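You operate a simulated robot arm through the tools that you are given. There is no shell and no other tool. Be economical: measure what you need, move in short steps, check, and stop when the job is done.

Carry out the task below with a simulated two-armed robot. There is one attempt and no reset: what you move stays moved.

Task
Press 3 portions of powder into the purple-band cup.
Fine: teal rocker to Open before, back to Closed after; centre the slider with the cup in it; leave the white pump head and the knob alone. Set down upright: what you pick out. Where these are worked on the way, their far stop is far enough and under half their travel is too little: teal rocker.

The check looks at the end state, three seconds after you hand in, the way a careful person would. Anything else that was tipped, shoved, dropped, spilled or broken makes it a failure.

Robot
Two 7-joint arms with two-finger parallel grippers on one trunk, on a base that drives. Base frame: it is fixed to the floor where the robot stands at the start and does not move with it; the origin is under the middle of the robot, x ahead of it, y to its left, z up. Units: mm, rad, N and s.
The left shoulder is at the start at [70, 130, 1216], the right one opposite. With the tool pointing down near the work surface each hand reaches from about 100 to 500 mm from the robot's upright axis, wherever it stands, measured 20 degrees to its own side. Places, roughly: orange slider [600, -100, 800]; teal rocker [600, 100, 1000]; white knob [600, -300, 1000]; white pump head [600, -300, 1000]; yellow pump head [600, 100, 1000]. Payload 1.57 kg a hand.
Tool frame (each hand has its own): the origin (TCP) lies between the finger pads and is the grasp point; the fingertips stand 30 mm ahead of it; z points along the fingers, y is the line along which they close. The gripper opens to 80 mm. The fingers are 17 mm wide and 12 mm thick; the gripper's body (40 by 82 mm) begins 80 mm behind the TCP.
Orientation is that of the tool frame in the base frame, as [roll, pitch, yaw] about the fixed x, y, z axes, in that order (R = Rz(yaw) Ry(pitch) Rx(roll)). With the fingers straight down and closing along the base's y, the tool's x points along the base's -x, its y along +y and its z along -z.

Tools
- The arms move only by the tool send_rows. It takes "left_deltas", "right_deltas" or both (then of equal length, played together; a hand with none holds still); each is a list of rows, each an object (a shift or turn left out is 0, a gripper value left out holds the last) with "linear": the shift along the base's x, y, z in m, a list of three; "angular": the turn, a rotation vector about the base's x, y, z in rad, a list of three. In form: [{"linear": [x, y, z], "angular": [rx, ry, rz]}, ...]. A call has 1 to 10 rows; each row is the pose to reach, as a shift and turn from the pose commanded when the call began. "left_jaw" and "right_jaw" are, for a hand that has rows, the gripper command, from -1 (fully open) to 1 (shut), values between in proportion, set as the call begins (left out, the last holds). Each row takes 0.2 s and may step no farther than 50 mm and 0.15 rad from the row before; otherwise, or with a gripper value out of range, the whole call is refused. Where a pose cannot be reached the arm comes as near as it can. A force on the tool above 70 N (or 10 N above the force at the start of the call, whichever is more), or a blocked arm, ends the call early, and 0.2 s more pass. The fingers move at their own pace (about 108 mm/s each) and stop on an object; they squeeze with about 38 N. The grip force told is the motor's: it shows also when the fingers shut on nothing. Time passes only in rows, and 0.2 s behind the last, so rows that repeat a pose let the fingers close. It gives the time, the measured TCP pose, the force on the tool (base axes), the opening and the grip force at its end, in the units of the frame above (readings bear some noise), with the torque about the TCP (base axes, N m) and any sound that the robot's microphone picked up, and new pictures: "show" is both (left out), scene, wrist or none (wrist: the cameras of the hands that moved).
- Cameras (640 x 400 px; columns grow to the right, rows downward): "scene" is now at [137, -0.2, 1440.2]; the picture's right is [-0.00, -1.00, 0.00], its down [-0.61, 0.00, -0.79] and it looks along [0.79, -0.00, -0.61] (base axes); focal length 263 px, centre (320, 200). "left" rides on the left gripper at [72, 7, -122] in its tool frame; the picture's right is [-0.09, 1.00, 0.00], its down [-0.84, -0.08, -0.54] and it looks along [-0.54, -0.05, 0.84] (tool axes); focal length 238 px, centre (320, 200). "right" rides on the right gripper at [72, -7, -122] in its tool frame; the picture's right is [0.09, 1.00, 0.00], its down [-0.84, 0.08, -0.54] and it looks along [-0.54, 0.05, 0.84] (tool axes); focal length 238 px, centre (320, 200). There is no depth. A picture from a camera that has moved, and an enlarged one, comes with that camera's place and axes in the base frame and with its lens.
- raise_lower(by): slides the trunk up (or, below 0, down) by that many mm; the arms and the scene camera ride with it, the base frame stays. It gives what a move gives, with no picture.
- base_move(legs): drives the robot by 1 to 6 legs, each [ahead, left, turn to the left] in mm, mm and rad, along the robot's own axes; the way and the turn of a leg run together, so that a leg with both is an arc; at most 1500 mm and 3.142 rad a leg. The arms and the cameras ride along, it lands a little off, and it stops where it bumps. It gives what a move gives, and a new picture of the scene camera.
- pan_tilt(pan, tilt): turns the head with the scene camera to pan (to the left, within 1.501 rad either way) and tilt (down, from -0.506 to 1.204), counted from straight ahead of the robot. It gives what a move gives, and a new picture of the scene camera.
- zoom(camera, box): a new picture of the part [left, top, right, bottom] of that camera's present view, enlarged. It takes no simulated time.
- sign_off(): hands the job in; it is judged then, once.

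Work in short steps. Places have to be worked out from the pictures, the camera data and where the tool is seen: move nearer, look again, correct. Check each grasp and each placing, and mend what went wrong. You have 120 turns and 260 pictures in all, those below and enlarged ones among them. Open the grippers and draw the arms clear of the work before you hand the job in, unless the task says otherwise; then end with one line.

The tools are called as name(argument=value, ...) on one line, values as JSON. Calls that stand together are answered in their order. send_rows: Moves the arms, as the interface text tells. Its arguments: {"type":"object","properties":{"left_deltas":{"type":"array"},"left_jaw":{"type":"number"},"right_deltas":{"type":"array"},"right_jaw":{"type":"number"},"show":{"type":"string","enum":["both","scene","wrist","none"]}},"required":[]} The other tools are called the same way: raise_lower (by) slides the trunk up or down; base_move (legs) drives the base; pan_tilt (pan, tilt) turns the head that bears the scene camera; zoom (camera, box) takes an enlarged picture of a part of a camera's view; sign_off () hands the job in.

At the start:

```text
time_s: 0.0
left_ee_pos: [341.1, 138.1, 1294.1]
left_orientation: [-3.14, 0.003, -3.14]
left_force: [0.0, 0.8, -0.9]
left_moment: [-0.01, 0.05, 0.0]
left_width: 80.0
left_grasp_force: 0.0
right_ee_pos: [353.8, -136.6, 1275.9]
right_orientation: [3.139, 0.001, 3.14]
right_force: [-0.4, -0.9, -1.0]
right_moment: [-0.03, -0.02, 0.0]
right_width: 80.3
right_grasp_force: 0.0
trunk travel left (down, up): [-854.0, 86.0]
robot x, y, heading: [-0.2, 1.1, 0.001]
head pan, tilt: [-0.002, 0.658]
```

scene: 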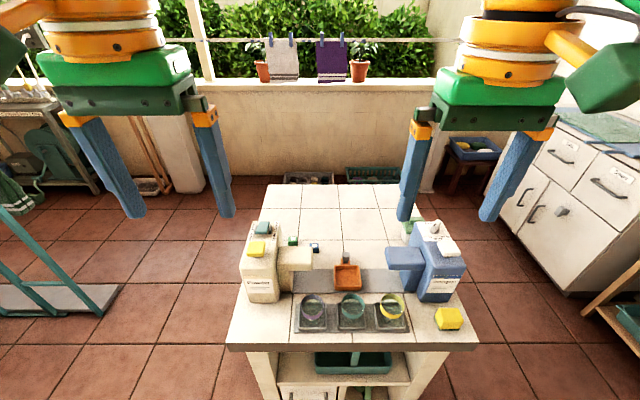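
right: 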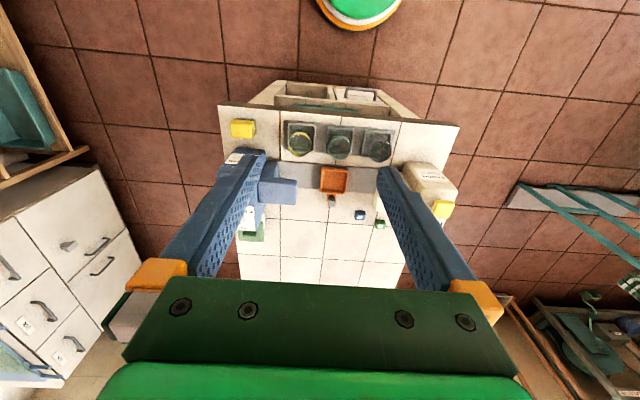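
left: 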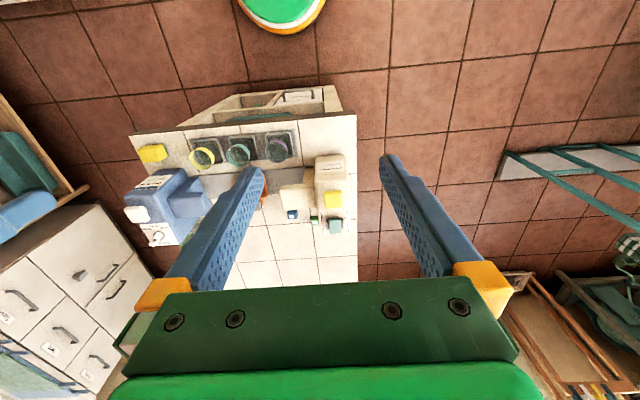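

The table has two dispensers (cream on the left, blue on the right), an orange slider between and three cups in a tray. I zoom to read details.

zoom(camera="scene", box=[220, 200, 350, 350])

zoom(camera="scene", box=[340, 200, 490, 350])

zoom(camera="left", box=[120, 80, 370, 260])

```text
2.67 times, centred on (285, 275) of scene
camera zoom: at [137.0, -0.2, 1440.2], right [0.0, -1.0, 0.0], down [-0.61, 0.0, -0.79], along [0.79, 0.0, -0.61], focal length 701 px, centre (413, 0)
```

zoom: 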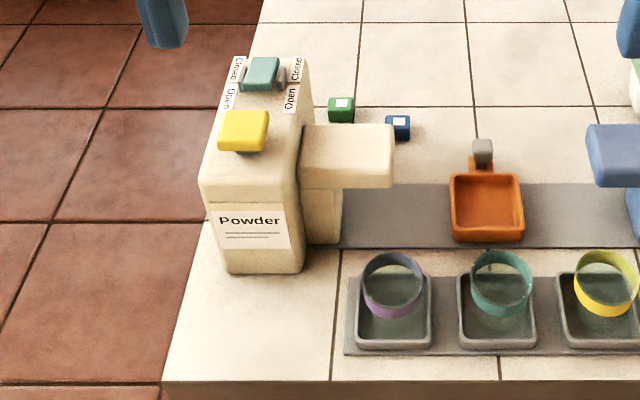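

```text
2.67 times, centred on (415, 275) of scene
camera zoom: at [137.0, -0.2, 1440.2], right [0.0, -1.0, 0.0], down [-0.61, 0.0, -0.79], along [0.79, 0.0, -0.61], focal length 701 px, centre (67, 0)
```

zoom: 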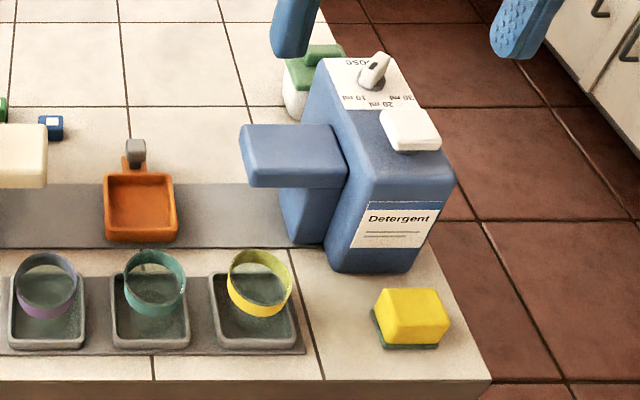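

```text
2.22 times, centred on (245, 170) of left
camera zoom: at [268.9, 145.3, 1416.1], right [0.09, 1.0, 0.0], down [0.84, -0.07, 0.54], along [0.54, -0.05, -0.84], focal length 530 px, centre (487, 267)
```

zoom: 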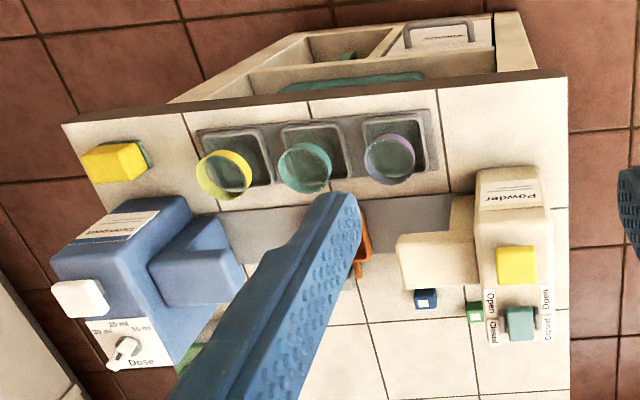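

The purple-band cup is at about [485, 18], the slider at about [603, -80] and the rocker at about [600, 137]. The table edge is near x=427. I drive ahead a little so that the hands reach comfortably.

base_move(legs=[[130, 0, 0]])

```text
time_s: 1.3
left_ee_pos: [469.4, 138.6, 1295.2]
left_orientation: [-3.139, 0.006, -3.14]
left_force: [0.0, 0.5, -0.2]
left_moment: [0.03, -0.04, -0.03]
left_width: 80.2
left_grasp_force: 0.0
right_ee_pos: [483.1, -137.0, 1277.7]
right_orientation: [3.139, 0.004, 3.14]
right_force: [0.4, 0.1, 0.0]
right_moment: [0.02, -0.04, -0.02]
right_width: 80.0
right_grasp_force: 0.1
trunk travel left (down, up): [-854.0, 86.0]
robot x, y, heading: [133.7, 0.5, 0.001]
head pan, tilt: [-0.002, 0.658]
camera scene: at [265.6, -0.2, 1440.7], right [0.0, -1.0, 0.0], down [-0.61, 0.0, -0.79], along [0.79, 0.0, -0.61], focal length 263 px, centre (320, 200)
```

scene: 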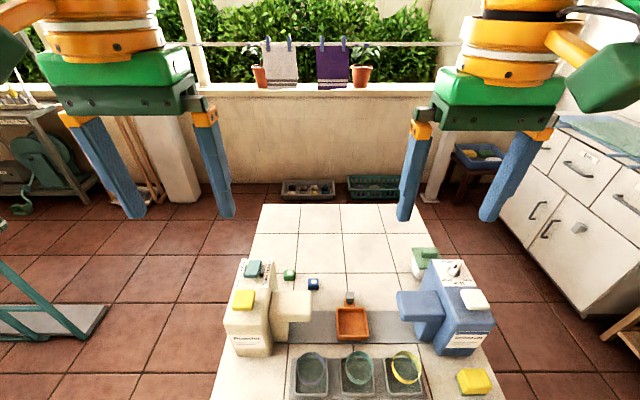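

I tilt the head down and zoom in, so I can triangulate against the first view.

pan_tilt(pan=0, tilt=0.95)

zoom(camera="scene", box=[200, 130, 360, 230])

zoom(camera="scene", box=[250, 190, 450, 315])

```text
time_s: 2.1
left_ee_pos: [474.1, 140.2, 1294.5]
left_orientation: [-3.138, 0.0, -3.138]
left_force: [-0.5, 1.3, -0.5]
left_moment: [-0.03, 0.03, 0.01]
left_width: 80.0
left_grasp_force: 0.1
right_ee_pos: [486.8, -135.7, 1275.3]
right_orientation: [3.139, -0.001, 3.14]
right_force: [-0.5, 0.3, -0.1]
right_moment: [0.0, 0.02, -0.03]
right_width: 80.2
right_grasp_force: 0.0
trunk travel left (down, up): [-854.0, 86.0]
robot x, y, heading: [132.4, 2.2, 0.003]
head pan, tilt: [0.0, 0.949]
camera scene: at [257.2, -0.1, 1416.8], right [0.0, -1.0, 0.0], down [-0.81, 0.0, -0.58], along [0.58, 0.0, -0.81], focal length 263 px, centre (320, 200)
```

scene: 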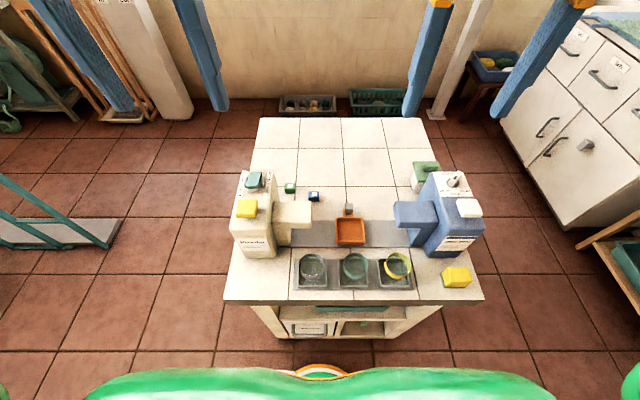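

```text
4.00 times, centred on (280, 180) of scene
camera zoom: at [257.2, -0.1, 1416.8], right [0.0, -1.0, 0.0], down [-0.81, 0.0, -0.58], along [0.58, 0.0, -0.81], focal length 1051 px, centre (480, 280)
```

zoom: 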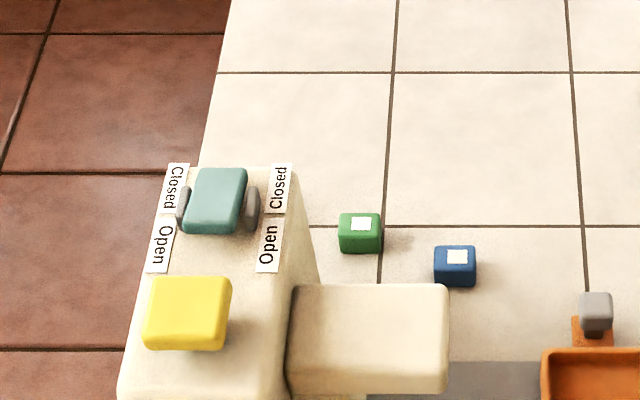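

```text
3.20 times, centred on (350, 252) of scene
camera zoom: at [257.2, -0.1, 1416.8], right [0.0, -1.0, 0.0], down [-0.81, 0.0, -0.58], along [0.58, 0.0, -0.81], focal length 841 px, centre (224, 32)
```

zoom: 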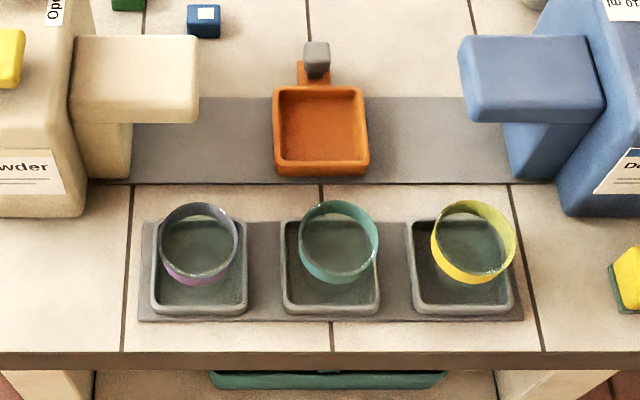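

Triangulating the two views puts the rocker at about [630, 146, 972] and the yellow pump top at about [553, 149, 975]. The cup rim is near [472, 17, ~870], and the slider knob near [644, -77, 840]. I shut the left gripper and go closer to look at the rocker.

send_rows(left_deltas=[{"linear": [0.015, 0.001, -0.04]}, {"linear": [0.03, 0.002, -0.08]}, {"linear": [0.045, 0.003, -0.12]}, {"linear": [0.06, 0.004, -0.16]}, {"linear": [0.075, 0.005, -0.2]}, {"linear": [0.09, 0.005, -0.234]}], left_jaw=1, show="both")

```text
time_s: 3.5
left_ee_pos: [564.7, 142.9, 1059.9]
left_orientation: [-3.14, -0.001, -3.137]
left_force: [-0.8, -0.4, 0.1]
left_moment: [-0.03, 0.02, 0.02]
left_width: 0.0
left_grasp_force: 20.8
right_ee_pos: [488.6, -136.6, 1277.0]
right_orientation: [3.139, 0.0, 3.14]
right_force: [-0.4, 0.0, -0.4]
right_moment: [0.01, 0.03, 0.01]
right_width: 80.1
right_grasp_force: 0.1
trunk travel left (down, up): [-854.0, 86.0]
robot x, y, heading: [133.3, -0.6, -0.001]
head pan, tilt: [0.0, 0.949]
camera scene: at [258.0, 0.0, 1416.7], right [0.0, -1.0, 0.0], down [-0.81, 0.0, -0.58], along [0.58, 0.0, -0.81], focal length 263 px, centre (320, 200)
camera left: at [492.5, 149.2, 1182.2], right [0.09, 1.0, 0.0], down [0.84, -0.07, 0.54], along [0.54, -0.05, -0.84], focal length 238 px, centre (320, 200)
```

scene: 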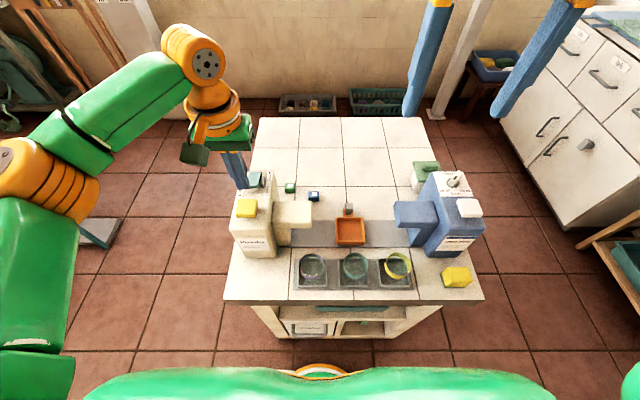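
left: 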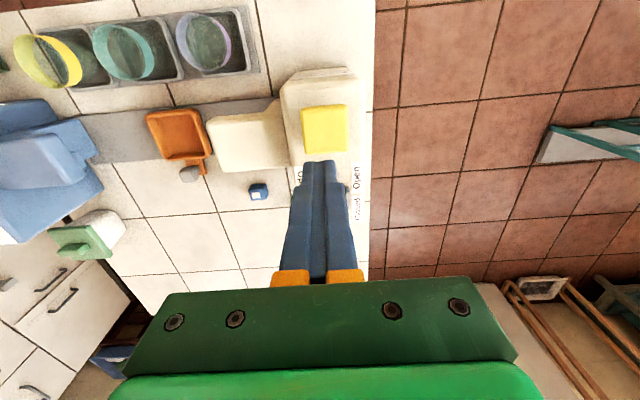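

The fingers hide the rocker. I shift the hand to the right so that its camera sees the rocker's tilt.

send_rows(left_deltas=[{"linear": [0.0, -0.045, 0.0]}, {"linear": [0.0, -0.09, 0.0]}], show="wrist")

zoom(camera="left", box=[350, 80, 510, 220])

```text
time_s: 4.1
left_ee_pos: [564.4, 50.8, 1061.4]
left_orientation: [3.139, 0.0, -3.138]
left_force: [-0.5, 0.4, -0.7]
left_moment: [0.01, -0.01, -0.03]
left_width: 0.1
left_grasp_force: 21.3
right_ee_pos: [487.7, -139.6, 1276.5]
right_orientation: [3.137, -0.002, 3.138]
right_force: [0.4, -0.1, -0.2]
right_moment: [0.05, -0.02, -0.05]
right_width: 80.0
right_grasp_force: 0.1
trunk travel left (down, up): [-854.0, 86.0]
robot x, y, heading: [137.5, -2.2, -0.0]
head pan, tilt: [0.0, 0.949]
camera left: at [493.7, 56.8, 1183.6], right [0.09, 1.0, 0.0], down [0.84, -0.08, 0.54], along [0.54, -0.05, -0.84], focal length 238 px, centre (320, 200)
```

left: 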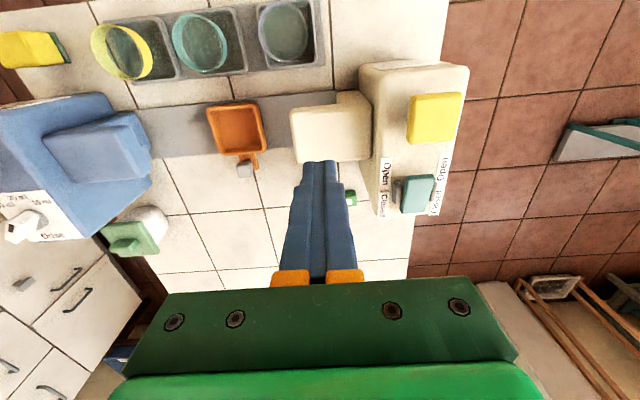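

```text
2.86 times, centred on (430, 150) of left
camera zoom: at [493.7, 56.8, 1183.6], right [0.09, 1.0, 0.0], down [0.84, -0.08, 0.54], along [0.54, -0.05, -0.84], focal length 681 px, centre (6, 343)
```

zoom: 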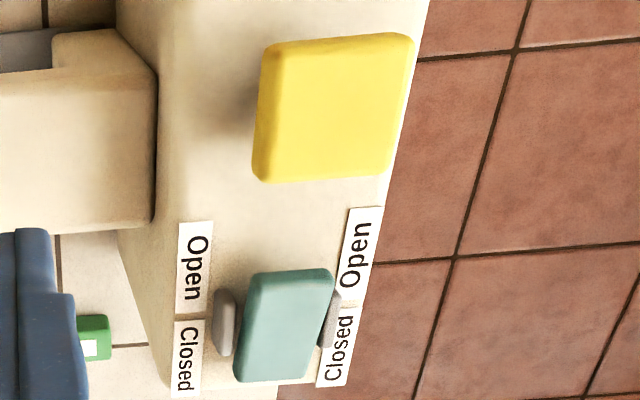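

Comparing the two views, the rocker's near ("Open") end is up at z≈970 and its far end is down, so it is Closed now. I place the fingertip above the near end at [618, 148].

send_rows(left_deltas=[{"linear": [0.027, 0.048, 0.0]}, {"linear": [0.054, 0.097, 0.0]}, {"linear": [0.054, 0.097, -0.02]}, {"linear": [0.054, 0.097, -0.045]}, {"linear": [0.054, 0.097, -0.045]}], show="both")

zoom(camera="scene", box=[200, 130, 328, 210])

```text
refused: row 1 steps farther than a row can; nothing moved
```

```text
5.00 times, centred on (264, 170) of scene
camera zoom: at [257.6, -3.7, 1416.7], right [0.0, -1.0, 0.0], down [-0.81, 0.0, -0.58], along [0.58, 0.0, -0.81], focal length 1314 px, centre (600, 350)
```

zoom: 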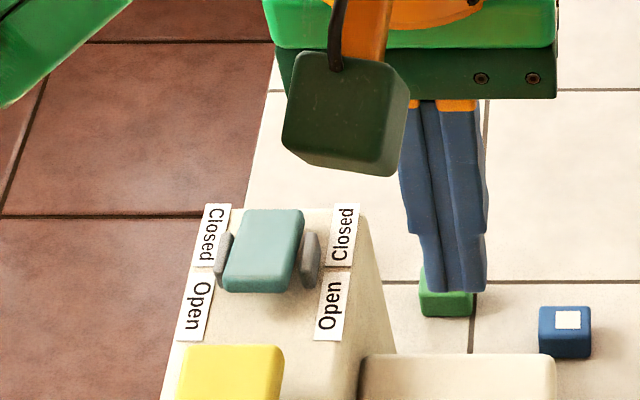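

This zoom clearly shows the near end raised. The step was too long, so I resend it in smaller ones.

send_rows(left_deltas=[{"linear": [0.018, 0.033, 0.0]}, {"linear": [0.036, 0.066, 0.0]}, {"linear": [0.054, 0.097, 0.0]}, {"linear": [0.054, 0.097, -0.02]}, {"linear": [0.054, 0.097, -0.045]}, {"linear": [0.054, 0.097, -0.045]}], show="both")

zoom(camera="scene", box=[200, 130, 328, 210])

```text
time_s: 5.5
left_ee_pos: [615.4, 153.1, 1015.9]
left_orientation: [-3.142, 0.003, -3.138]
left_force: [-0.1, 0.0, 1.0]
left_moment: [0.04, 0.03, 0.05]
left_width: 0.2
left_grasp_force: 21.0
right_ee_pos: [486.6, -136.2, 1275.6]
right_orientation: [3.14, -0.001, 3.14]
right_force: [0.4, 0.0, 0.1]
right_moment: [-0.01, 0.0, -0.02]
right_width: 80.1
right_grasp_force: 0.0
trunk travel left (down, up): [-854.0, 86.0]
robot x, y, heading: [131.9, -2.0, -0.003]
head pan, tilt: [0.0, 0.949]
camera scene: at [256.8, -0.2, 1416.8], right [0.0, -1.0, 0.0], down [-0.81, 0.0, -0.58], along [0.58, 0.0, -0.81], focal length 263 px, centre (320, 200)
camera left: at [544.0, 158.9, 1138.4], right [0.09, 1.0, 0.0], down [0.84, -0.07, 0.54], along [0.54, -0.05, -0.84], focal length 238 px, centre (320, 200)
```

scene: 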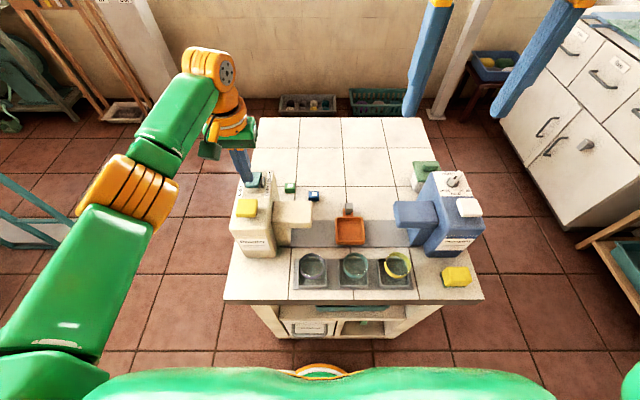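
left: 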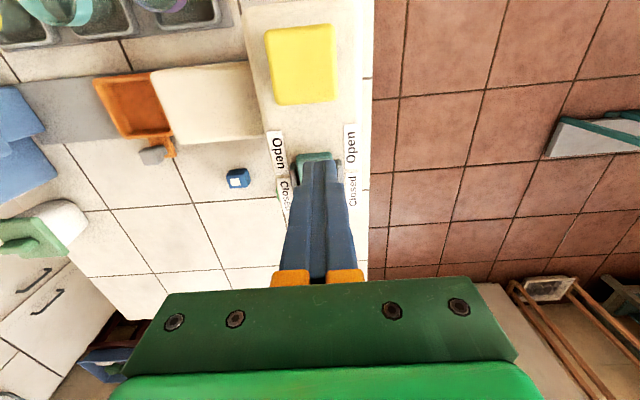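

```text
5.00 times, centred on (264, 170) of scene
camera zoom: at [256.8, -0.2, 1416.8], right [0.0, -1.0, 0.0], down [-0.81, 0.0, -0.58], along [0.58, 0.0, -0.81], focal length 1314 px, centre (600, 350)
```

zoom: 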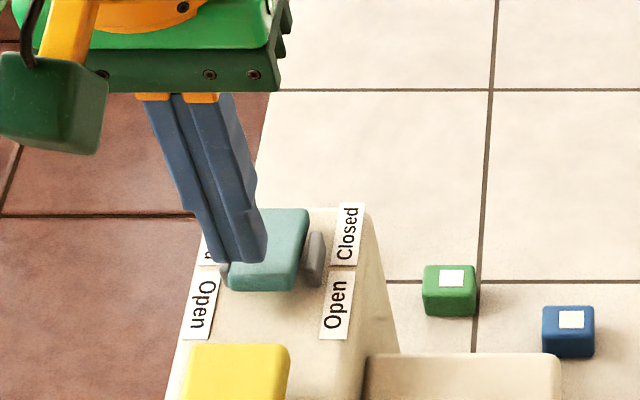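

The tip is about 9 mm too far left on the rocker. I shift it right and then press down step by step.

send_rows(left_deltas=[{"linear": [0.0, -0.009, 0.0]}, {"linear": [0.0, -0.009, -0.008]}, {"linear": [0.0, -0.009, -0.014]}, {"linear": [0.0, -0.009, -0.02]}, {"linear": [0.0, -0.009, -0.026]}, {"linear": [0.0, -0.009, -0.032]}, {"linear": [0.0, -0.009, -0.038]}], show="both")

zoom(camera="scene", box=[200, 130, 328, 210])

```text
time_s: 7.0
left_ee_pos: [606.8, 140.8, 994.3]
left_orientation: [-3.14, 0.035, -3.141]
left_force: [-14.9, 1.2, 34.2]
left_moment: [0.03, 0.11, 0.03]
left_width: 0.0
left_grasp_force: 21.4
right_ee_pos: [468.2, -138.6, 1280.9]
right_orientation: [3.137, 0.018, 3.141]
right_force: [-0.1, 0.2, 0.5]
right_moment: [0.06, -0.06, 0.02]
right_width: 80.0
right_grasp_force: 0.1
trunk travel left (down, up): [-854.0, 86.0]
robot x, y, heading: [137.9, 0.2, -0.002]
head pan, tilt: [0.0, 0.949]
stopped in row 7 (left hand): the force on the tool passed its limit at 118 N (the readings are from after the stop); the commanded pose is now the measured one
camera scene: at [235.8, -2.5, 1418.2], right [0.0, -1.0, 0.0], down [-0.8, 0.0, -0.59], along [0.59, 0.0, -0.8], focal length 263 px, centre (320, 200)
camera left: at [532.0, 147.6, 1114.2], right [0.09, 1.0, 0.0], down [0.82, -0.08, 0.57], along [0.57, -0.05, -0.82], focal length 238 px, centre (320, 200)
```

scene: 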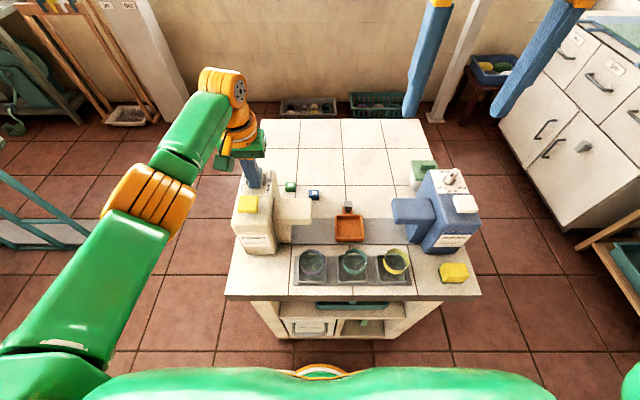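
left: 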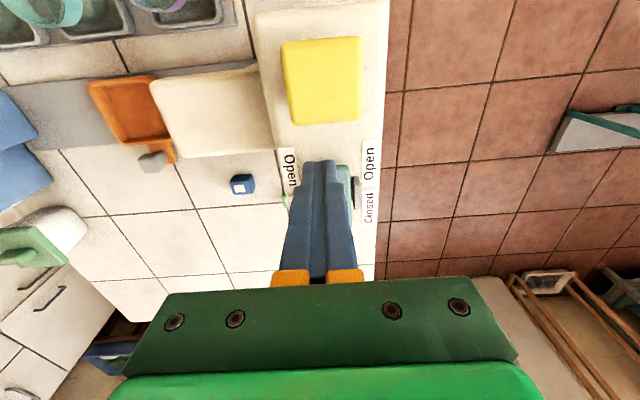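

```text
5.00 times, centred on (264, 170) of scene
camera zoom: at [235.8, -2.5, 1418.2], right [0.0, -1.0, 0.0], down [-0.8, 0.0, -0.59], along [0.59, 0.0, -0.8], focal length 1314 px, centre (600, 350)
```

zoom: 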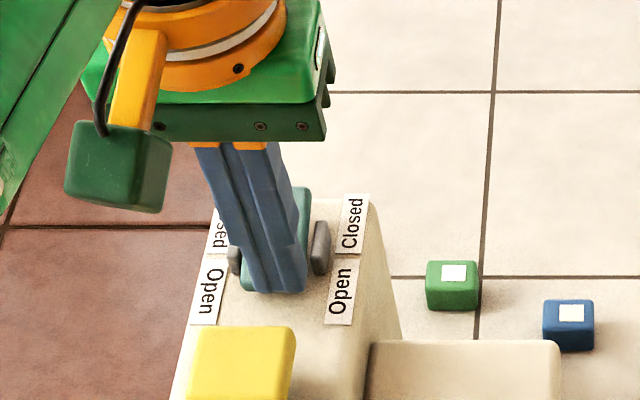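

The press met a hard stop at a tip height of about 964, and the robot leaned back slightly. I lift straight up and look at the rocker.

send_rows(left_deltas=[{"linear": [0.0, 0.0, 0.02]}, {"linear": [0.0, 0.0, 0.05]}, {"linear": [-0.02, -0.04, 0.05]}, {"linear": [-0.04, -0.08, 0.05]}, {"linear": [-0.04, -0.08, 0.05]}], show="wrist")

zoom(camera="scene", box=[200, 130, 328, 210])

```text
time_s: 8.2
left_ee_pos: [579.9, 64.0, 1038.7]
left_orientation: [-3.139, 0.02, -3.14]
left_force: [-0.3, 0.8, 0.1]
left_moment: [-0.04, 0.0, -0.01]
left_width: 0.1
left_grasp_force: 21.4
right_ee_pos: [487.1, -135.6, 1276.6]
right_orientation: [3.138, 0.001, 3.14]
right_force: [0.0, -0.6, -0.3]
right_moment: [0.01, -0.06, 0.01]
right_width: 80.2
right_grasp_force: 0.1
trunk travel left (down, up): [-854.0, 86.0]
robot x, y, heading: [134.5, 1.5, 0.004]
head pan, tilt: [0.0, 0.949]
camera left: at [507.0, 70.4, 1159.6], right [0.09, 1.0, 0.0], down [0.83, -0.07, 0.56], along [0.56, -0.05, -0.83], focal length 238 px, centre (320, 200)
```

left: 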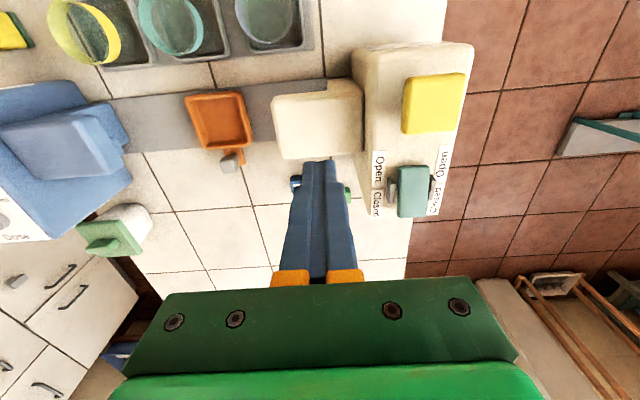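

```text
5.00 times, centred on (264, 170) of scene
camera zoom: at [256.8, 0.8, 1416.8], right [0.0, -1.0, 0.0], down [-0.81, 0.0, -0.58], along [0.58, 0.0, -0.81], focal length 1314 px, centre (600, 350)
```

zoom: 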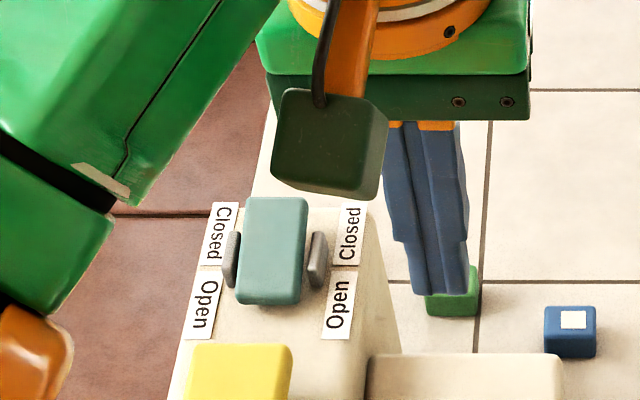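

The paddle has tipped over towards Open. I zoom in closer to confirm that it is fully over.

zoom(camera="scene", box=[232, 160, 280, 200])

zoom(camera="left", box=[350, 60, 480, 230])

```text
10.00 times, centred on (256, 180) of scene
camera zoom: at [256.8, 0.8, 1416.8], right [0.0, -1.0, 0.0], down [-0.81, 0.0, -0.58], along [0.58, 0.0, -0.81], focal length 2629 px, centre (960, 400)
```

zoom: 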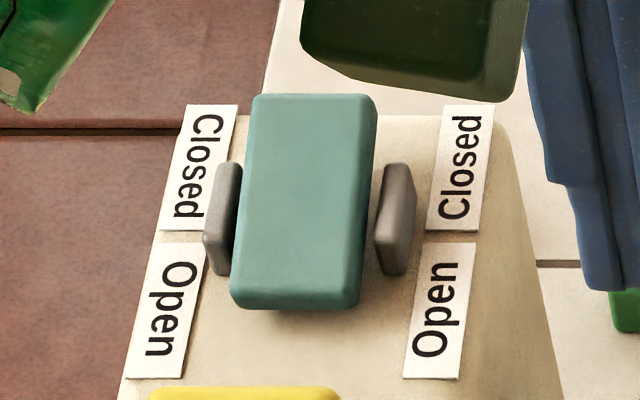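

```text
2.35 times, centred on (415, 145) of left
camera zoom: at [507.0, 70.4, 1159.6], right [0.09, 1.0, 0.0], down [0.83, -0.07, 0.56], along [0.56, -0.05, -0.83], focal length 561 px, centre (96, 329)
```

zoom: 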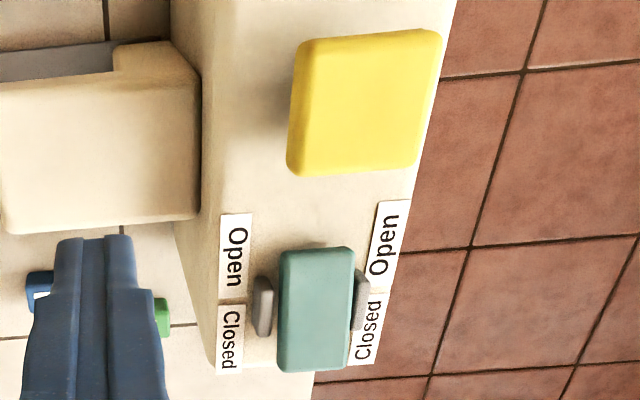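

The paddle's tilt now mirrors its former one (about ±13°), so it reads Open. Next I go with an open gripper above the purple-band cup and look.

send_rows(left_deltas=[{"linear": [-0.035, -0.012, 0.0]}, {"linear": [-0.07, -0.025, 0.0]}, {"linear": [-0.105, -0.045, 0.0], "angular": [0.0, -0.02, 0.0]}, {"linear": [-0.108, -0.046, -0.03], "angular": [0.0, -0.02, 0.0]}, {"linear": [-0.108, -0.046, -0.03], "angular": [0.0, -0.02, 0.0]}], left_jaw=-1, show="both")

zoom(camera="scene", box=[264, 210, 424, 310])

```text
time_s: 9.4
left_ee_pos: [472.7, 19.4, 1006.4]
left_orientation: [-3.141, 0.039, -3.138]
left_force: [-0.2, -0.2, 0.4]
left_moment: [-0.01, -0.01, -0.02]
left_width: 79.8
left_grasp_force: 0.0
right_ee_pos: [487.8, -135.4, 1276.6]
right_orientation: [3.14, 0.001, 3.141]
right_force: [0.1, -0.3, -0.3]
right_moment: [0.03, 0.01, 0.01]
right_width: 80.1
right_grasp_force: 0.0
trunk travel left (down, up): [-854.0, 86.0]
robot x, y, heading: [135.3, 2.6, 0.005]
head pan, tilt: [0.0, 0.949]
camera scene: at [257.4, 0.6, 1416.7], right [0.0, -1.0, 0.0], down [-0.81, 0.0, -0.58], along [0.58, 0.0, -0.81], focal length 263 px, centre (320, 200)
camera left: at [396.6, 25.2, 1126.1], right [0.09, 1.0, 0.0], down [0.82, -0.07, 0.57], along [0.57, -0.05, -0.82], focal length 238 px, centre (320, 200)
```

scene: 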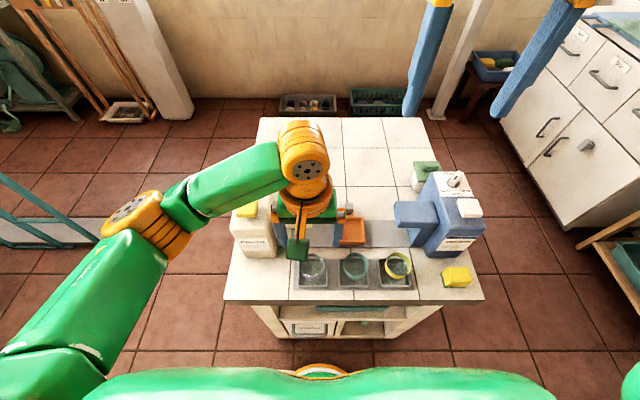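
left: 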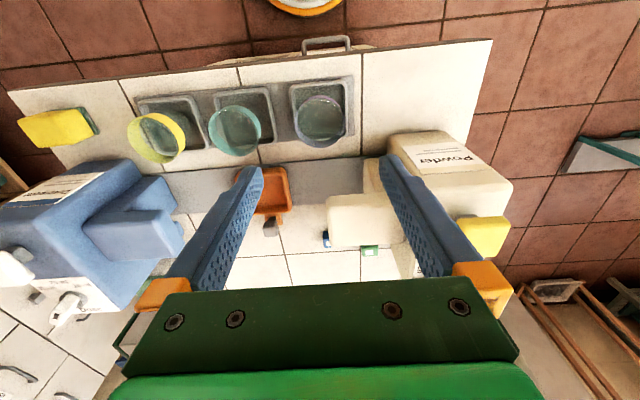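

```text
4.00 times, centred on (344, 260) of scene
camera zoom: at [257.4, 0.6, 1416.7], right [0.0, -1.0, 0.0], down [-0.81, 0.0, -0.58], along [0.58, 0.0, -0.81], focal length 1051 px, centre (224, -40)
```

zoom: 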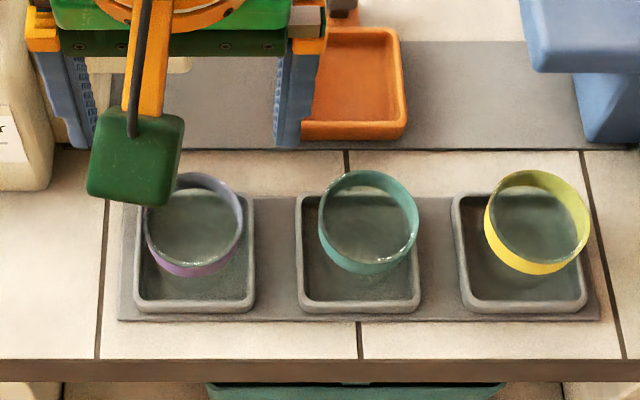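

The cup axis comes out at about [473, 17.5], with the rim near z≈870 and a diameter of about 53 mm. I level the hand, descend to just above the rim and check.

send_rows(left_deltas=[{"linear": [0.0, -0.002, -0.03], "angular": [0.0, 0.04, 0.0]}, {"linear": [0.0, -0.002, -0.06], "angular": [0.0, 0.04, 0.0]}, {"linear": [0.0, -0.002, -0.086], "angular": [0.0, 0.04, 0.0]}, {"linear": [0.0, -0.002, -0.086], "angular": [0.0, 0.04, 0.0]}], show="both")

zoom(camera="left", box=[220, 40, 420, 180])

zoom(camera="scene", box=[264, 210, 424, 310])

```text
time_s: 10.4
left_ee_pos: [472.6, 17.9, 920.3]
left_orientation: [-3.141, -0.001, -3.139]
left_force: [-0.2, -0.1, -0.1]
left_moment: [0.0, 0.0, 0.01]
left_width: 79.7
left_grasp_force: 0.1
right_ee_pos: [488.4, -135.5, 1276.1]
right_orientation: [3.139, 0.0, 3.138]
right_force: [-0.6, -0.2, -0.1]
right_moment: [-0.04, 0.02, 0.02]
right_width: 79.9
right_grasp_force: 0.0
trunk travel left (down, up): [-854.0, 86.0]
robot x, y, heading: [137.4, -2.0, 0.003]
head pan, tilt: [0.0, 0.949]
camera scene: at [257.1, 0.1, 1416.8], right [0.0, -1.0, 0.0], down [-0.81, 0.0, -0.58], along [0.58, 0.0, -0.81], focal length 263 px, centre (320, 200)
camera left: at [400.7, 23.2, 1042.7], right [0.09, 1.0, 0.0], down [0.84, -0.08, 0.54], along [0.54, -0.05, -0.84], focal length 238 px, centre (320, 200)
```

scene: 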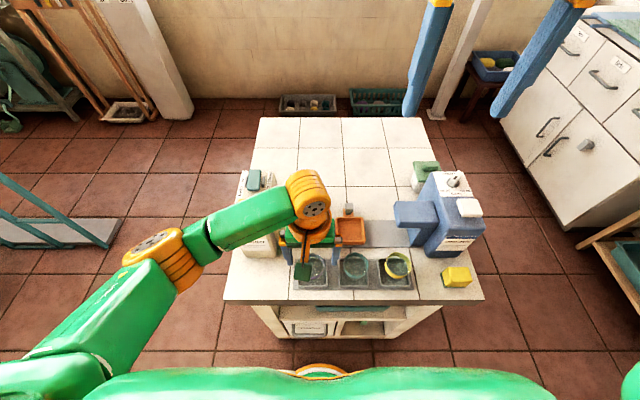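
left: 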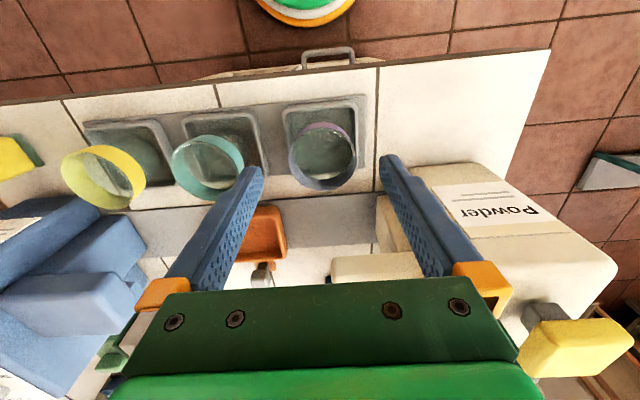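

```text
2.86 times, centred on (320, 110) of left
camera zoom: at [400.7, 23.2, 1042.7], right [0.09, 1.0, 0.0], down [0.84, -0.08, 0.54], along [0.54, -0.05, -0.84], focal length 681 px, centre (320, 457)
```

zoom: 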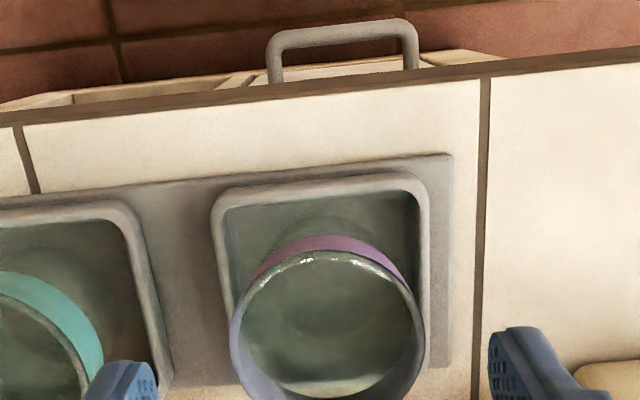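

```text
4.00 times, centred on (344, 260) of scene
camera zoom: at [257.1, 0.1, 1416.8], right [0.0, -1.0, 0.0], down [-0.81, 0.0, -0.58], along [0.58, 0.0, -0.81], focal length 1051 px, centre (224, -40)
```

zoom: 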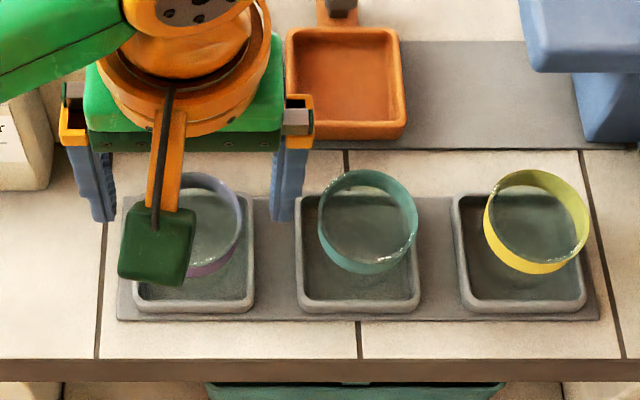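

The rim centre reads about [471, 19, 868], so the hand is centred on it. I descend to TCP z≈858, with the tips near 828 and above the tray wall, and close.

send_rows(left_deltas=[{"linear": [0.0, 0.0, -0.02]}, {"linear": [0.0, 0.0, -0.042]}, {"linear": [0.0, 0.0, -0.062]}, {"linear": [0.0, 0.0, -0.062]}], show="wrist")

zoom(camera="left", box=[220, 100, 420, 240])

```text
time_s: 11.4
left_ee_pos: [472.4, 14.7, 859.0]
left_orientation: [-3.14, -0.003, -3.139]
left_force: [0.2, 0.3, 1.2]
left_moment: [-0.01, 0.02, -0.01]
left_width: 80.1
left_grasp_force: 0.0
right_ee_pos: [488.0, -136.5, 1276.1]
right_orientation: [3.138, -0.002, 3.139]
right_force: [0.1, -0.1, -1.2]
right_moment: [-0.02, -0.02, -0.01]
right_width: 79.8
right_grasp_force: 0.2
trunk travel left (down, up): [-854.0, 86.0]
robot x, y, heading: [138.3, -1.7, -0.001]
head pan, tilt: [0.0, 0.949]
camera left: at [401.1, 21.3, 980.7], right [0.09, 1.0, 0.0], down [0.84, -0.07, 0.54], along [0.54, -0.05, -0.84], focal length 238 px, centre (320, 200)
```

left: 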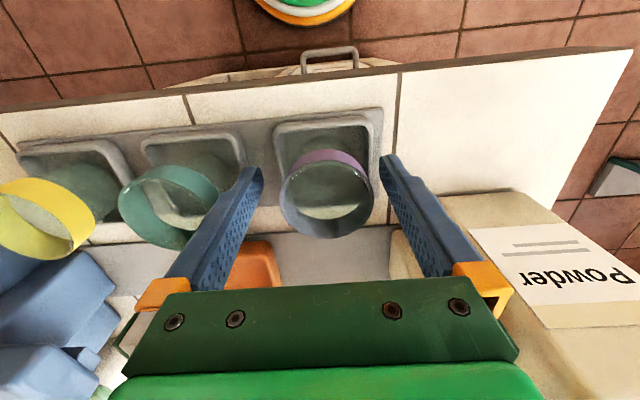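

```text
2.86 times, centred on (320, 170) of left
camera zoom: at [401.1, 21.3, 980.7], right [0.09, 1.0, 0.0], down [0.84, -0.07, 0.54], along [0.54, -0.05, -0.84], focal length 681 px, centre (320, 286)
```

zoom: 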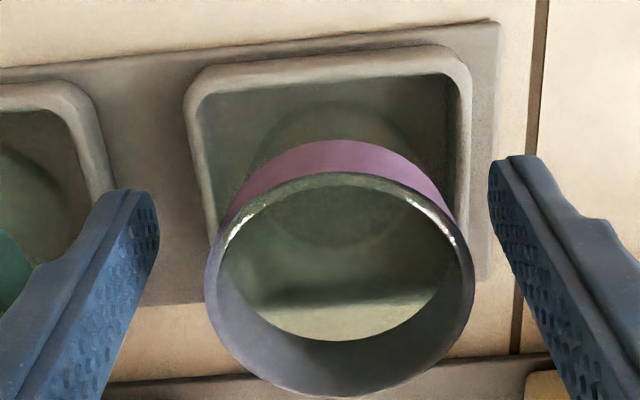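

The cup sits between the fingers, about 3 mm left of their centre. I shift by that and close.

send_rows(left_deltas=[{"linear": [0.0, 0.003, 0.0]}, {"linear": [0.0, 0.003, 0.0]}, {"linear": [0.0, 0.003, 0.0]}, {"linear": [0.0, 0.003, 0.0]}], left_jaw=1, show="wrist")

```text
time_s: 12.4
left_ee_pos: [471.7, 18.0, 857.1]
left_orientation: [-3.139, -0.002, -3.14]
left_force: [-0.4, -0.7, 2.9]
left_moment: [-0.1, 0.01, -0.02]
left_width: 52.3
left_grasp_force: 37.7
right_ee_pos: [487.0, -136.1, 1276.5]
right_orientation: [3.14, 0.001, 3.14]
right_force: [0.3, -0.3, 0.2]
right_moment: [0.0, 0.01, -0.02]
right_width: 79.8
right_grasp_force: 0.2
trunk travel left (down, up): [-854.0, 86.0]
robot x, y, heading: [132.6, 0.2, 0.003]
head pan, tilt: [0.0, 0.949]
camera left: at [400.7, 24.2, 980.4], right [0.09, 1.0, 0.0], down [0.84, -0.07, 0.54], along [0.54, -0.05, -0.84], focal length 238 px, centre (320, 200)
```

left: 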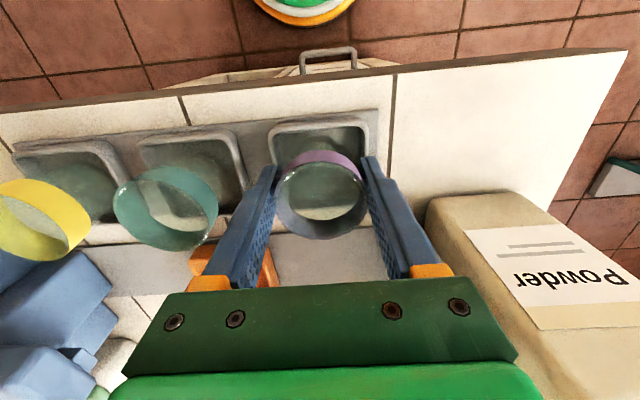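

The cup is held at 52 mm. I lift 100 mm and carry it on the diagonal to above the slider.

send_rows(left_deltas=[{"linear": [0.0, 0.0, 0.03]}, {"linear": [0.0, 0.0, 0.065]}, {"linear": [0.0, 0.0, 0.1]}, {"linear": [0.025, -0.02, 0.1]}, {"linear": [0.05, -0.04, 0.1]}, {"linear": [0.075, -0.06, 0.1]}, {"linear": [0.1, -0.08, 0.1]}, {"linear": [0.124, -0.097, 0.1]}, {"linear": [0.124, -0.097, 0.1]}], show="both")

zoom(camera="left", box=[220, 60, 420, 240])

zoom(camera="scene", box=[280, 180, 440, 280])

```text
time_s: 14.4
left_ee_pos: [556.4, -43.5, 960.1]
left_orientation: [-3.14, 0.0, -3.139]
left_force: [-0.2, 0.3, 0.6]
left_moment: [0.06, -0.01, 0.02]
left_width: 52.6
left_grasp_force: 38.5
left hand out of reach, approached as far as the arm can: row 7, 8, 9
right_ee_pos: [487.3, -135.2, 1277.2]
right_orientation: [3.14, 0.002, 3.14]
right_force: [0.0, -0.6, -0.2]
right_moment: [0.02, 0.0, -0.05]
right_width: 79.7
right_grasp_force: 0.2
trunk travel left (down, up): [-854.0, 86.0]
robot x, y, heading: [135.2, -3.9, 0.004]
head pan, tilt: [0.0, 0.949]
camera scene: at [257.2, -0.2, 1416.8], right [0.0, -1.0, 0.0], down [-0.81, 0.0, -0.58], along [0.58, 0.0, -0.81], focal length 263 px, centre (320, 200)
camera left: at [485.4, -36.2, 1081.8], right [0.09, 1.0, 0.0], down [0.84, -0.07, 0.54], along [0.54, -0.05, -0.84], focal length 238 px, centre (320, 200)
```

scene: 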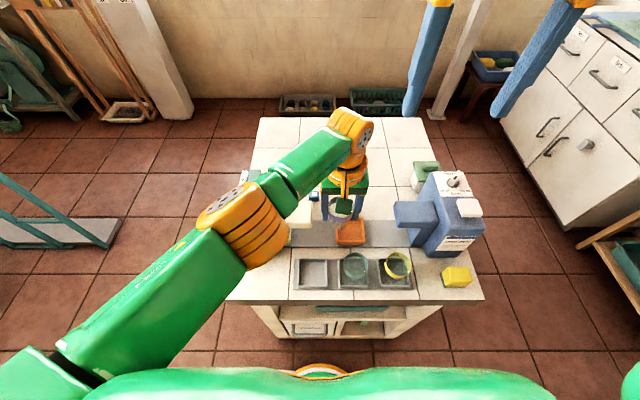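
left: 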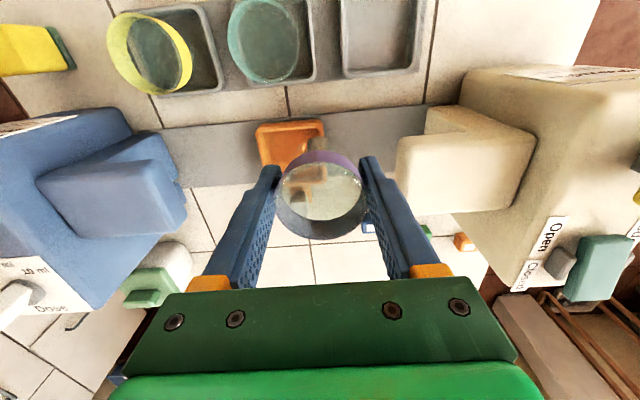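

```text
2.22 times, centred on (320, 150) of left
camera zoom: at [485.4, -36.2, 1081.8], right [0.09, 1.0, 0.0], down [0.84, -0.07, 0.54], along [0.54, -0.05, -0.84], focal length 530 px, centre (320, 311)
```

zoom: 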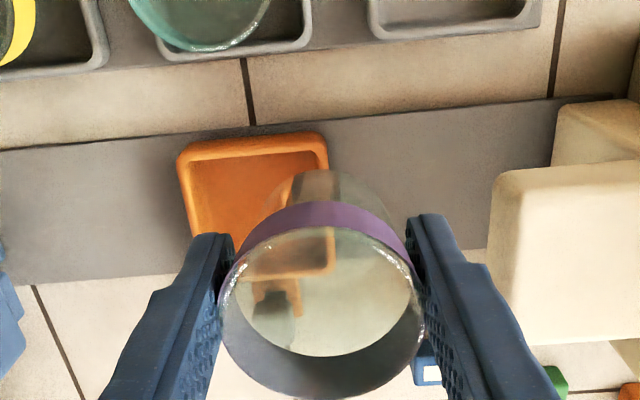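

```text
4.00 times, centred on (360, 230) of scene
camera zoom: at [257.2, -0.2, 1416.8], right [0.0, -1.0, 0.0], down [-0.81, 0.0, -0.58], along [0.58, 0.0, -0.81], focal length 1051 px, centre (160, 80)
```

zoom: 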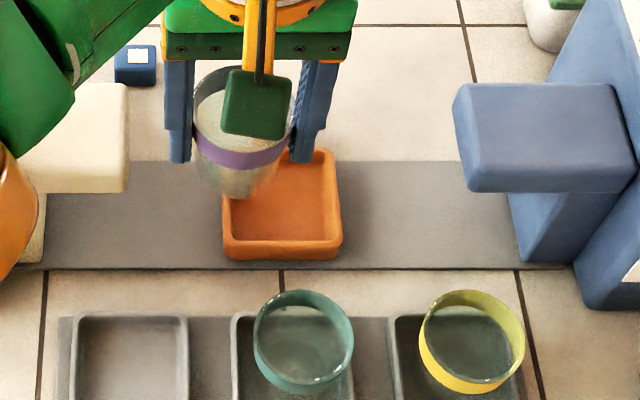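

The slider is out of the left arm's reach from here. I bring the hand back and higher, and will then drive the base ahead and to the right.

send_rows(left_deltas=[{"linear": [-0.02, 0.03, 0.01]}, {"linear": [-0.04, 0.06, 0.02]}, {"linear": [-0.055, 0.085, 0.03]}, {"linear": [-0.055, 0.085, 0.03]}], show="none")

```text
time_s: 15.4
left_ee_pos: [501.3, 42.9, 986.8]
left_orientation: [-3.139, -0.002, -3.14]
left_force: [-0.2, 0.2, -0.9]
left_moment: [0.02, 0.01, -0.02]
left_width: 52.5
left_grasp_force: 38.3
right_ee_pos: [487.7, -137.6, 1275.2]
right_orientation: [3.141, 0.0, 3.14]
right_force: [-0.5, 0.0, -1.1]
right_moment: [0.02, -0.03, -0.03]
right_width: 80.2
right_grasp_force: 0.1
trunk travel left (down, up): [-854.0, 86.0]
robot x, y, heading: [132.5, 1.6, 0.004]
head pan, tilt: [0.0, 0.949]
```

The hand is now at [501, 43, 987]. I drive the base right and then ahead, slowly, staying short of the table.

base_move(legs=[[0, -110, 0], [65, 0, 0]])

```text
time_s: 17.2
left_ee_pos: [559.4, -65.8, 990.2]
left_orientation: [-3.137, 0.006, -3.137]
left_force: [-1.1, 0.8, -0.1]
left_moment: [0.0, -0.01, 0.0]
left_width: 52.7
left_grasp_force: 38.2
right_ee_pos: [544.2, -246.2, 1279.6]
right_orientation: [-3.141, 0.009, -3.139]
right_force: [-0.6, 0.0, 0.7]
right_moment: [-0.02, -0.1, 0.0]
right_width: 80.2
right_grasp_force: 0.0
trunk travel left (down, up): [-854.0, 86.0]
robot x, y, heading: [200.5, -111.6, 0.004]
head pan, tilt: [0.0, 0.949]
camera scene: at [312.8, -109.5, 1417.7], right [0.0, -1.0, 0.0], down [-0.81, 0.0, -0.59], along [0.59, 0.0, -0.81], focal length 263 px, centre (320, 200)
```

scene: 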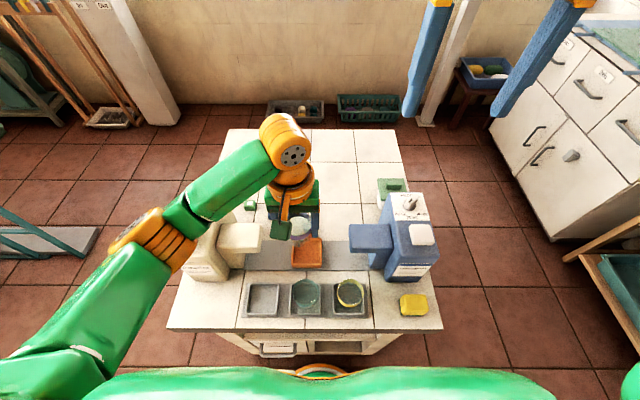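

The base is at [200, -112]. I move the cup over the dish, level with its estimated centre, and look.

send_rows(left_deltas=[{"linear": [0.015, -0.006, 0.0]}, {"linear": [0.03, -0.013, -0.02]}, {"linear": [0.033, -0.013, -0.03]}, {"linear": [0.033, -0.013, -0.03]}], show="wrist")

zoom(camera="scene", box=[240, 200, 368, 280])

zoom(camera="left", box=[220, 60, 420, 240])

```text
time_s: 18.2
left_ee_pos: [599.4, -80.9, 955.0]
left_orientation: [-3.139, -0.002, -3.136]
left_force: [0.3, -0.6, 0.1]
left_moment: [0.04, 0.0, 0.02]
left_width: 52.4
left_grasp_force: 38.2
right_ee_pos: [553.9, -246.9, 1276.9]
right_orientation: [3.139, -0.001, -3.141]
right_force: [0.6, -0.4, -0.1]
right_moment: [0.01, -0.03, 0.02]
right_width: 79.8
right_grasp_force: 0.1
trunk travel left (down, up): [-854.0, 86.0]
robot x, y, heading: [201.2, -108.5, 0.011]
head pan, tilt: [0.0, 0.949]
camera left: at [528.1, -75.1, 1078.3], right [0.09, 1.0, 0.0], down [0.84, -0.07, 0.54], along [0.54, -0.05, -0.84], focal length 238 px, centre (320, 200)
```

left: 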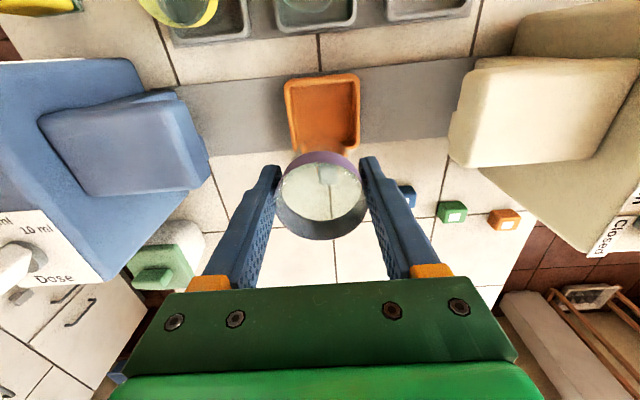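

```text
5.00 times, centred on (304, 240) of scene
camera zoom: at [323.4, -111.6, 1416.7], right [0.0, -1.0, 0.0], down [-0.81, 0.0, -0.58], along [0.58, 0.0, -0.81], focal length 1314 px, centre (400, 0)
```

zoom: 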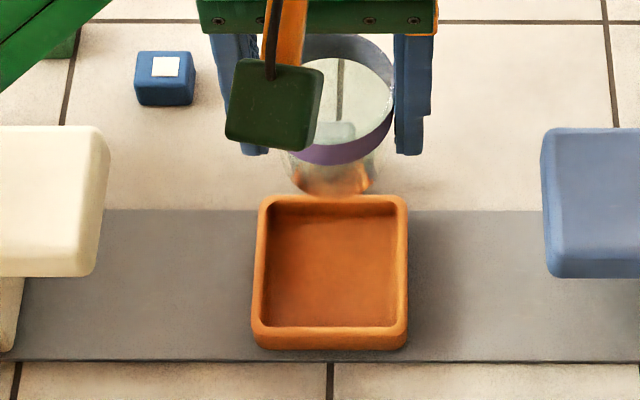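

```text
2.22 times, centred on (320, 150) of left
camera zoom: at [528.1, -75.1, 1078.3], right [0.09, 1.0, 0.0], down [0.84, -0.07, 0.54], along [0.54, -0.05, -0.84], focal length 530 px, centre (320, 311)
```

zoom: 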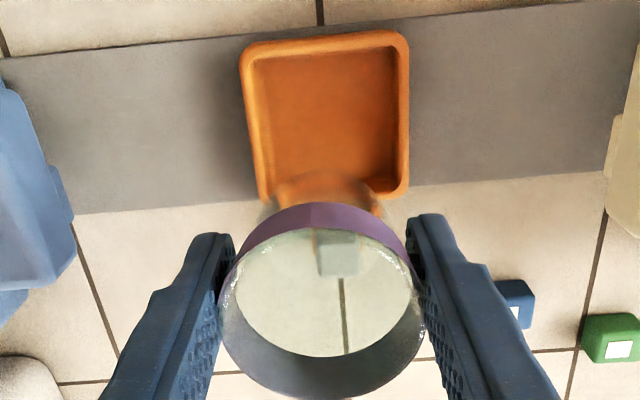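

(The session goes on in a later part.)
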